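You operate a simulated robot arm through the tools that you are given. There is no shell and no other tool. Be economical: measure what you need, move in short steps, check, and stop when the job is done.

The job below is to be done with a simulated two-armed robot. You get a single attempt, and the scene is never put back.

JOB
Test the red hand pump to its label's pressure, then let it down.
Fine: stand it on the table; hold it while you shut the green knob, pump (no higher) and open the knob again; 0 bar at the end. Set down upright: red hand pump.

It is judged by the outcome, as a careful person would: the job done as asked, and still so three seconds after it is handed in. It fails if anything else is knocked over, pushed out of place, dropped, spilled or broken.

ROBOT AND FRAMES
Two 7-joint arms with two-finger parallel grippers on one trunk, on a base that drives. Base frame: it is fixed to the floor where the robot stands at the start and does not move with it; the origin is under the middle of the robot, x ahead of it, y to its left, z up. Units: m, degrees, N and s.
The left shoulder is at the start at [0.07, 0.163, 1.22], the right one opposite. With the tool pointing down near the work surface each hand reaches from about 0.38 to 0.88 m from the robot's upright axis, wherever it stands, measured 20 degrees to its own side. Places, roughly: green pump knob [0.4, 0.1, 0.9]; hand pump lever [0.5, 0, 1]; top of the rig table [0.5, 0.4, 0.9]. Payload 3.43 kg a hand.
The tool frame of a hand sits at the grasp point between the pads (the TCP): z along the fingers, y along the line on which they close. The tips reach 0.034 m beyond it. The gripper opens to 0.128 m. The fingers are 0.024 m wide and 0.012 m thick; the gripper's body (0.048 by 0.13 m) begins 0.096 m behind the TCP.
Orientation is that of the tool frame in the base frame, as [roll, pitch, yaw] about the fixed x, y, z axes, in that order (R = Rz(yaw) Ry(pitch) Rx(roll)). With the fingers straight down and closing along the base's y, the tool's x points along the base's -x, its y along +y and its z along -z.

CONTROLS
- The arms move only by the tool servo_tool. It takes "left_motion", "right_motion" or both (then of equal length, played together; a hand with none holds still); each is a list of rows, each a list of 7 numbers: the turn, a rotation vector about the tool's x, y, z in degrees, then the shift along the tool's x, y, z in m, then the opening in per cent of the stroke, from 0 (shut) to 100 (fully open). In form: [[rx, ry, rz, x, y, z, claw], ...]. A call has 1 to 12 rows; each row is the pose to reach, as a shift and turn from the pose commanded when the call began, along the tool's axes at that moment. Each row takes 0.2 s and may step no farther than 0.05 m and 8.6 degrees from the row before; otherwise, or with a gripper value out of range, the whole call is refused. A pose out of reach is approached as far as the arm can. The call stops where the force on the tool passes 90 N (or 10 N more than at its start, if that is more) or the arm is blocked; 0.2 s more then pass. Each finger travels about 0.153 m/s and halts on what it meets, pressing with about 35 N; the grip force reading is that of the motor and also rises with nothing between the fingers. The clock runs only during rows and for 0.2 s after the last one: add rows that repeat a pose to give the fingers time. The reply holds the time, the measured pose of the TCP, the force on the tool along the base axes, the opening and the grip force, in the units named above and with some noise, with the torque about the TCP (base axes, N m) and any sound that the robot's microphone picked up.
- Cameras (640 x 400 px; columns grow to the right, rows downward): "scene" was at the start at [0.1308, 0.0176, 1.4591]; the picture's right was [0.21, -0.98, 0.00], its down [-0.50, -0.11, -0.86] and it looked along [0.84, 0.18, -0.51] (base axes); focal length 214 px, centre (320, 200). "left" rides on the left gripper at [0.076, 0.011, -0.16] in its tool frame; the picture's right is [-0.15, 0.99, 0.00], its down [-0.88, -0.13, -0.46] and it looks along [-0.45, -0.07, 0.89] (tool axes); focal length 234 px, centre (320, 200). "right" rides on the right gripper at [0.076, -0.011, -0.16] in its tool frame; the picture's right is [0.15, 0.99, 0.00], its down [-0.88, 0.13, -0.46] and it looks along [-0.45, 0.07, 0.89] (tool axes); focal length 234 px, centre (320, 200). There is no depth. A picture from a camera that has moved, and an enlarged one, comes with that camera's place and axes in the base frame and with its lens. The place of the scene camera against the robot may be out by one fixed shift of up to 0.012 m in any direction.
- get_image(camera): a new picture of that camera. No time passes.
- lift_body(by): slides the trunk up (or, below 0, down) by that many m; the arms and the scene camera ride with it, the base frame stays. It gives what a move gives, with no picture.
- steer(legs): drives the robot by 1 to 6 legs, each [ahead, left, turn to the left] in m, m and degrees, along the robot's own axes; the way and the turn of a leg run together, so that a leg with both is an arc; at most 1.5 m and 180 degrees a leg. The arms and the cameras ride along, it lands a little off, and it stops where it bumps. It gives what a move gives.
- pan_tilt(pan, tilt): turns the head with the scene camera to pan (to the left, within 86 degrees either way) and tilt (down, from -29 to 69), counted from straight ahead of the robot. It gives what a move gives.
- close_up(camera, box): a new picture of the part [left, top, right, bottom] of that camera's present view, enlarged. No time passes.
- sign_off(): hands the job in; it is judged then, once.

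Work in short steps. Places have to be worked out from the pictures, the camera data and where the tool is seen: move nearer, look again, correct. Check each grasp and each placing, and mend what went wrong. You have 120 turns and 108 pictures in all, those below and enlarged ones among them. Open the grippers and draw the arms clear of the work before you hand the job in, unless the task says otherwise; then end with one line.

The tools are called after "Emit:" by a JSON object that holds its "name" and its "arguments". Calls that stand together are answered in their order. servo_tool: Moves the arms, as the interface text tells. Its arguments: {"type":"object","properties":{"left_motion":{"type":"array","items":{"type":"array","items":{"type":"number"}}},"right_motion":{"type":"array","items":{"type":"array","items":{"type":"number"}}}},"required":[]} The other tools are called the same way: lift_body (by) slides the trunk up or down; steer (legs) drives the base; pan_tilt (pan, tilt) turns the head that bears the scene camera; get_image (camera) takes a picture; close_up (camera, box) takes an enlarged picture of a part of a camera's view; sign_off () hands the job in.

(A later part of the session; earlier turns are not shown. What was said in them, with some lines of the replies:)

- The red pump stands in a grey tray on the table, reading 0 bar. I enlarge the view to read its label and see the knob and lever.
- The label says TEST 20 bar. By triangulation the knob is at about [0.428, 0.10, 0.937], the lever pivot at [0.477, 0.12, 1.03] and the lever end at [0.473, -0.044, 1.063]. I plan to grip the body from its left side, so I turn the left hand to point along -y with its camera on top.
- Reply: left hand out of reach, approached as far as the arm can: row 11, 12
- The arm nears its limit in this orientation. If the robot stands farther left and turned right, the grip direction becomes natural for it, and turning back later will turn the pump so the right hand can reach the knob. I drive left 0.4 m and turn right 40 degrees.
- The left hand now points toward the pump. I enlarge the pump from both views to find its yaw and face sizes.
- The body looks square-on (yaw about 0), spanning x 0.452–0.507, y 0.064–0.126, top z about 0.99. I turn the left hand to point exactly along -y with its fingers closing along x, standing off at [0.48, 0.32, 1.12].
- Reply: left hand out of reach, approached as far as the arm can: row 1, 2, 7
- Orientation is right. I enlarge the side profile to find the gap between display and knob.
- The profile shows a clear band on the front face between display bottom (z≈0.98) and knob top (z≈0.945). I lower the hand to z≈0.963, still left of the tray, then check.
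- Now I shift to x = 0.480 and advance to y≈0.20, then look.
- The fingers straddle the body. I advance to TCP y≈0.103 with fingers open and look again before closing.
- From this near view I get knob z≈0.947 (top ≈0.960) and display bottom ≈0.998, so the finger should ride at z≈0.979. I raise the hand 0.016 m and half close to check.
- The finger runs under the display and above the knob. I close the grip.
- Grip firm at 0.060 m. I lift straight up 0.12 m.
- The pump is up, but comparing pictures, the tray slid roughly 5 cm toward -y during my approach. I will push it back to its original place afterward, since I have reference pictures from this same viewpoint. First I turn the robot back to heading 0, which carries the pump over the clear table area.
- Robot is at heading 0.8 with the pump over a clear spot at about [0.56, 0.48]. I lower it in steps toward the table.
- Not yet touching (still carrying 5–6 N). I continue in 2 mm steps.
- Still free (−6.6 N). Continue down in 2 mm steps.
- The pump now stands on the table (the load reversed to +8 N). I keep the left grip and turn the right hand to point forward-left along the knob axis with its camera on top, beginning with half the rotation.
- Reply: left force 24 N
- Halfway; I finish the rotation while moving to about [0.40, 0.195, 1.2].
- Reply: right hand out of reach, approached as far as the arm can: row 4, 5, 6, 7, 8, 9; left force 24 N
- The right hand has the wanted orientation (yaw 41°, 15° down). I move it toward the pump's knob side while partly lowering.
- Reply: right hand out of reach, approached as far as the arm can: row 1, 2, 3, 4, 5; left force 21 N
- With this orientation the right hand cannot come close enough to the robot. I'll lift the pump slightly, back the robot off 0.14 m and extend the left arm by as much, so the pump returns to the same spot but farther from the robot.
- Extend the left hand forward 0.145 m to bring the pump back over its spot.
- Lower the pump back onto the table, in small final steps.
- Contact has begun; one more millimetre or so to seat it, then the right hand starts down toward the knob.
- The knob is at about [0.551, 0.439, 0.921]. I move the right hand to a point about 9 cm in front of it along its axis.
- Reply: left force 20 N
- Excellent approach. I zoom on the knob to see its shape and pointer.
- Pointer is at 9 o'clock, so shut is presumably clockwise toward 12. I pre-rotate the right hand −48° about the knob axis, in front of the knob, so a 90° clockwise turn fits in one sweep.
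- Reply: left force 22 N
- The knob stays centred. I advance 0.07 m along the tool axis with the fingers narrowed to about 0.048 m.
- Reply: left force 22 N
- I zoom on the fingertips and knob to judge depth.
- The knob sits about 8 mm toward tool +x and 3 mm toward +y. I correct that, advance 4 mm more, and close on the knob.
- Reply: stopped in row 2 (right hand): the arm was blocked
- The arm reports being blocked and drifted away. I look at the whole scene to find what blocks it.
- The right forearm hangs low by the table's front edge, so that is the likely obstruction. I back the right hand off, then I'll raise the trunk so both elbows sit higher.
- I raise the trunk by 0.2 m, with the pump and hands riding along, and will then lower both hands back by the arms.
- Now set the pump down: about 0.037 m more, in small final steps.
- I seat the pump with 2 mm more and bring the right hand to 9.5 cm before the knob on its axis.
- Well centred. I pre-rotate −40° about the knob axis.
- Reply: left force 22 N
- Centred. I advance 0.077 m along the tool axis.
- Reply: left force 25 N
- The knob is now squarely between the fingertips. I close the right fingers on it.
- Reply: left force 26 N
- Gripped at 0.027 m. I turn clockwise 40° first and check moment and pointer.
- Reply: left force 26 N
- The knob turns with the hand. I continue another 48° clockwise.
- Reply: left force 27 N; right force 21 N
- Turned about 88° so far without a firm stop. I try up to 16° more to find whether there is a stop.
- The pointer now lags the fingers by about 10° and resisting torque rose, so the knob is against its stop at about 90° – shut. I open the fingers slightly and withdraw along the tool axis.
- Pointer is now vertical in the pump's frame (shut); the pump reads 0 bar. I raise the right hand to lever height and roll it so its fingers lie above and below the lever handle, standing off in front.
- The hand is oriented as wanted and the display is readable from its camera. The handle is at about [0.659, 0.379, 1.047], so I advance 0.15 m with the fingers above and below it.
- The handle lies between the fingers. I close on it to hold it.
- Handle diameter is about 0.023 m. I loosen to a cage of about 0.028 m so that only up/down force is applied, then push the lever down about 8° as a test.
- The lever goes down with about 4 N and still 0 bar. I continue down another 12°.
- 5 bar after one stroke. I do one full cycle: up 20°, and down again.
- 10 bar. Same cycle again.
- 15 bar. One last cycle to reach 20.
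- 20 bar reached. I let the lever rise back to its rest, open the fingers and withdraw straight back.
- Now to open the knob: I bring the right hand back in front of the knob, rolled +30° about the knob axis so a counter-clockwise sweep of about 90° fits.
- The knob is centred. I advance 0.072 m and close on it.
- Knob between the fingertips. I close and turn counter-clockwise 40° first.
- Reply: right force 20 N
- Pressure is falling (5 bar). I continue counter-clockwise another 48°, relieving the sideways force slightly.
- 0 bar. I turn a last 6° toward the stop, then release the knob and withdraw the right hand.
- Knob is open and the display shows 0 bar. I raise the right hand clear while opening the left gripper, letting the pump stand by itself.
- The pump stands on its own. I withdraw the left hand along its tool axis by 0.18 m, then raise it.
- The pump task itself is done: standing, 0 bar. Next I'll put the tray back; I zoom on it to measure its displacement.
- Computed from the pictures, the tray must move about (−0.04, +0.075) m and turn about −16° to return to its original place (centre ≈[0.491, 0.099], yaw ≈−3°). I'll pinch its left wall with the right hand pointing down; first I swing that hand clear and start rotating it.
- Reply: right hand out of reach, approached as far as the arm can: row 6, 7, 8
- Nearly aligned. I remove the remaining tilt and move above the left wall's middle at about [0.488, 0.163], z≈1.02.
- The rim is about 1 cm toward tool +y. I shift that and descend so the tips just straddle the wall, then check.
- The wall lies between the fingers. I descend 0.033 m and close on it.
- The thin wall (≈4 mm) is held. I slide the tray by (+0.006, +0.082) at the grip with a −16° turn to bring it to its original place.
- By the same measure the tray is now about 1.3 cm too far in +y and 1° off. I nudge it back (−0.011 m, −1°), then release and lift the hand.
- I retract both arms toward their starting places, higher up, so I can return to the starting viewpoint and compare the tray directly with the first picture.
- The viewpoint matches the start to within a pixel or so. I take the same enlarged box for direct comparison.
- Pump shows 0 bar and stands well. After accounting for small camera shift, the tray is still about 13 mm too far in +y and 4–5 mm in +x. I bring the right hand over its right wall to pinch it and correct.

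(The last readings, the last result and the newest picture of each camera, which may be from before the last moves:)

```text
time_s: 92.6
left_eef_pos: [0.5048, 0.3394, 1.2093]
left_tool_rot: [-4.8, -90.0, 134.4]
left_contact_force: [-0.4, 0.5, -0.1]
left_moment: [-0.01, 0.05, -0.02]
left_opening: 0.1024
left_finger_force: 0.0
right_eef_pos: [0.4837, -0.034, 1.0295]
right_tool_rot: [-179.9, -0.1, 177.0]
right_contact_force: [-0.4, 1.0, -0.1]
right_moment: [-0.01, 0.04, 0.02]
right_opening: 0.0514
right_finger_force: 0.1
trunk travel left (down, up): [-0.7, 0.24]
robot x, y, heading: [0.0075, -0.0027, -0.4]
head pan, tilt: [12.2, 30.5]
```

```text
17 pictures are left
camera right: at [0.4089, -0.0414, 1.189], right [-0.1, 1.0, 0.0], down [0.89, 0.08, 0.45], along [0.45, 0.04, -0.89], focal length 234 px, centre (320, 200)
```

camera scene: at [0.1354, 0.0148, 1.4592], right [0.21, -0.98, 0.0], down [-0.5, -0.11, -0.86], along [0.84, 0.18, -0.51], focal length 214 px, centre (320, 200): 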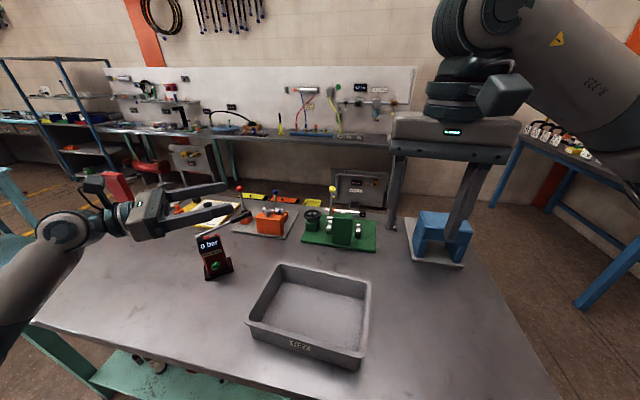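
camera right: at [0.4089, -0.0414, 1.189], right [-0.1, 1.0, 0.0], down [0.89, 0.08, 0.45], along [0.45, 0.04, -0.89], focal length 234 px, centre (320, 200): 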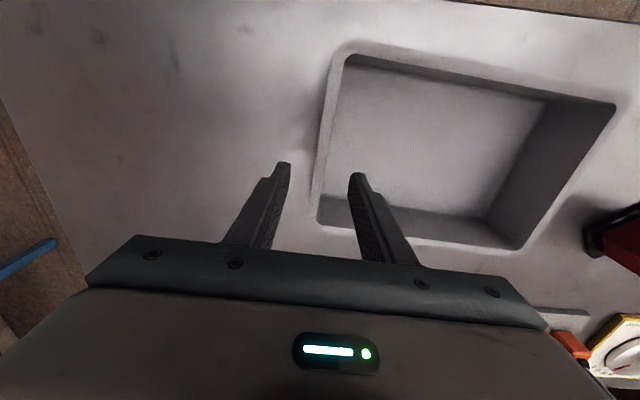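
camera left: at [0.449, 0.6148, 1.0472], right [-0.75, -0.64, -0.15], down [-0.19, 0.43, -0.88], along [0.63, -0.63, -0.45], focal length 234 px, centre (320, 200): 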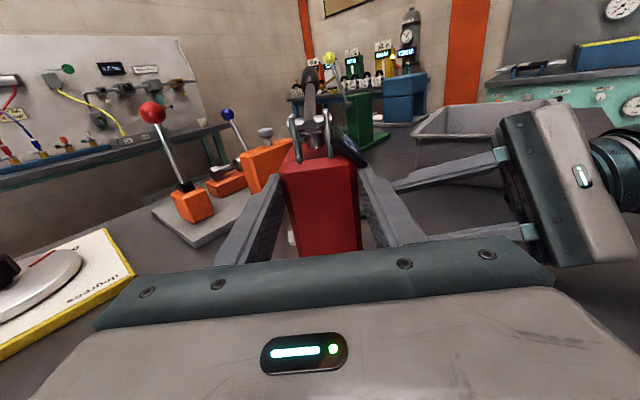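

The wall is nearly under the hand (5 mm toward +y). I shift, descend and close on it.

Emit:
{"name": "servo_tool", "arguments": {"right_motion": [[0, 0, 0, 0, 0.005, 0.03, 40], [0, 0, 0, 0, 0.005, 0.06, 40], [0, 0, 0, 0, 0.005, 0.085, 40], [0, 0, 0, 0, 0.005, 0.102, 40], [0, 0, 0, 0, 0.005, 0.102, 20], [0, 0, 0, 0, 0.005, 0.102, 0], [0, 0, 0, 0, 0.005, 0.102, 0]]}}

Emit:
{"name": "get_image", "arguments": {"camera": "right"}}

```text
time_s: 94.2
left_eef_pos: [0.5034, 0.3394, 1.2092]
left_tool_rot: [133.8, -90.0, -4.1]
left_contact_force: [0.2, -0.3, -0.7]
left_moment: [0.0, -0.02, -0.03]
left_opening: 0.1022
left_finger_force: 0.1
right_eef_pos: [0.4821, -0.0287, 0.9279]
right_tool_rot: [179.9, -0.2, 176.9]
right_contact_force: [1.3, 0.3, -0.5]
right_moment: [0.07, -0.06, -0.19]
right_opening: 0.0039
right_finger_force: 34.8
trunk travel left (down, up): [-0.7, 0.24]
robot x, y, heading: [0.0049, -0.003, -0.4]
head pan, tilt: [12.2, 30.5]
```

```text
16 pictures are left
camera right: at [0.4083, -0.0375, 1.0877], right [-0.09, 1.0, 0.0], down [0.89, 0.08, 0.45], along [0.45, 0.04, -0.89], focal length 234 px, centre (320, 200)
```

right: 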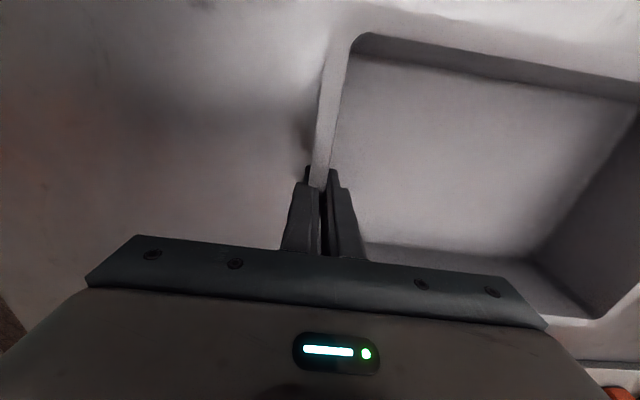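

Wall gripped (3.9 mm). I slide the tray (−0.004, −0.0125) m, release, and lift off.

Emit:
{"name": "servo_tool", "arguments": {"right_motion": [[0, 0, 0.2, 0.002, -0.006, 0, 0], [0, 0, 0.3, 0.0035, -0.0127, 0, 0], [0, 0, 0.3, 0.0035, -0.0127, 0, 0], [0, 0, 0.3, 0.0035, -0.0127, 0, 20], [0, 0, 0.3, 0.0035, -0.0127, 0, 35], [0, 0, 0.3, 0.0035, -0.0127, -0.04, 35], [0, 0, 0.3, 0.0035, -0.0127, -0.09, 35], [0, 0, 0.3, 0.0035, -0.0127, -0.14, 50], [0, 0, 0.3, 0.0035, -0.0127, -0.19, 60], [0, 0, 0.3, 0.0035, -0.0127, -0.24, 70], [0, 0, 0.3, 0.0035, -0.0127, -0.29, 80], [0, 0, 0.3, 0.0035, -0.0127, -0.34, 100]]}}

Emit:
{"name": "close_up", "arguments": {"camera": "scene", "box": [240, 250, 400, 370]}}

Emit:
{"name": "get_image", "arguments": {"camera": "scene"}}

```text
time_s: 96.8
left_eef_pos: [0.502, 0.3392, 1.2091]
left_tool_rot: [137.2, -90.0, -7.6]
left_contact_force: [-0.3, 0.1, -0.3]
left_moment: [-0.05, -0.01, 0.01]
left_opening: 0.1024
left_finger_force: 0.0
right_eef_pos: [0.4783, -0.0418, 1.2676]
right_tool_rot: [-180.0, -0.2, 176.7]
right_contact_force: [-0.1, 0.2, -0.8]
right_moment: [-0.01, -0.06, 0.01]
right_opening: 0.1279
right_finger_force: 0.1
trunk travel left (down, up): [-0.7, 0.24]
robot x, y, heading: [0.0063, -0.0024, -0.1]
head pan, tilt: [12.2, 30.5]
```

```text
3.33 times, centred on (320, 310) of scene
camera zoom: at [0.1337, 0.0153, 1.4592], right [0.21, -0.98, 0.0], down [-0.5, -0.11, -0.86], along [0.84, 0.18, -0.51], focal length 715 px, centre (320, -167)
```

zoom: 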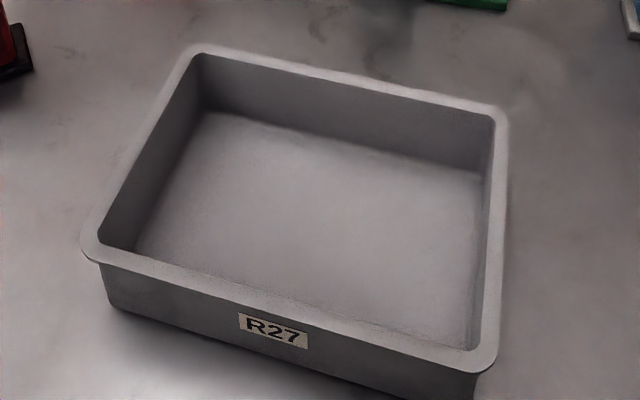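

```text
14 pictures are left
camera scene: at [0.1337, 0.0153, 1.4592], right [0.21, -0.98, 0.0], down [-0.5, -0.11, -0.86], along [0.84, 0.18, -0.51], focal length 214 px, centre (320, 200)
```

scene: 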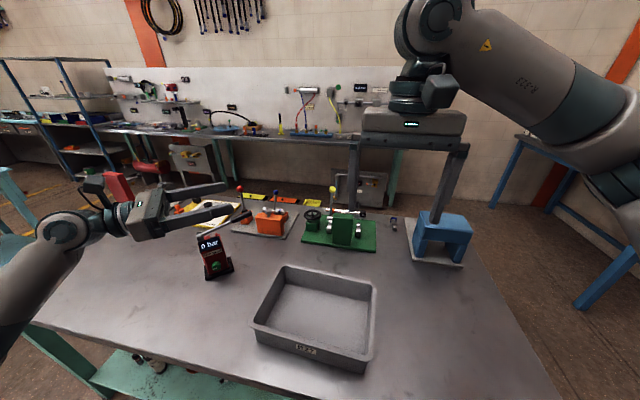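

The tray now coincides with its original picture to within a few millimetres, the pump stands at 0 bar, and the other objects are where they began. I lift the left hand well clear and check once more.

Emit:
{"name": "servo_tool", "arguments": {"left_motion": [[0, 0, 0, 0.04, 0, 0, 100], [0, 0, 0, 0.08, 0, 0, 100], [0, 0, 0, 0.12, 0, -0.03, 100], [0, 0, 0, 0.15, 0, -0.06, 100], [0, 0, 0, 0.15, 0, -0.1, 100]]}}

Emit:
{"name": "close_up", "arguments": {"camera": "scene", "box": [140, 170, 300, 290]}}

```text
time_s: 98.0
left_eef_pos: [0.4399, 0.4175, 1.3577]
left_tool_rot: [3.0, -89.9, 126.8]
left_contact_force: [-0.4, 0.3, 0.0]
left_moment: [0.0, -0.02, -0.02]
left_opening: 0.1277
left_finger_force: 0.0
right_eef_pos: [0.4804, -0.0408, 1.2681]
right_tool_rot: [-179.9, -0.1, 176.7]
right_contact_force: [0.0, -0.2, 0.9]
right_moment: [-0.02, 0.0, 0.0]
right_opening: 0.128
right_finger_force: 0.0
trunk travel left (down, up): [-0.7, 0.24]
robot x, y, heading: [0.0021, -0.0001, -0.4]
head pan, tilt: [12.2, 30.5]
```

```text
3.33 times, centred on (220, 230) of scene
camera zoom: at [0.1351, 0.0161, 1.4591], right [0.21, -0.98, 0.0], down [-0.5, -0.11, -0.86], along [0.84, 0.18, -0.51], focal length 715 px, centre (653, 100)
```

zoom: 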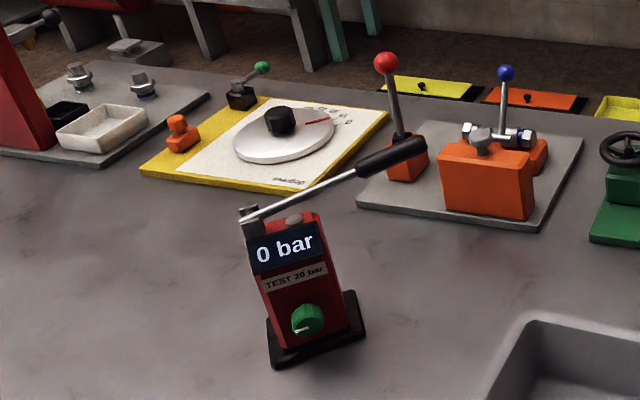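

The pump stands upright on the table at 0 bar with its knob open, and both arms are clear, so I hand the job in.

Emit:
{"name": "sign_off", "arguments": {}}

```text
The job is handed in.
```

The red hand pump was tested to its labelled 20 bar and no higher, then let down; it stands upright on the table at 0 bar with the green knob open. I knocked the grey tray about 10 cm out of place while working and slid it back to within about 5 mm of where it started.
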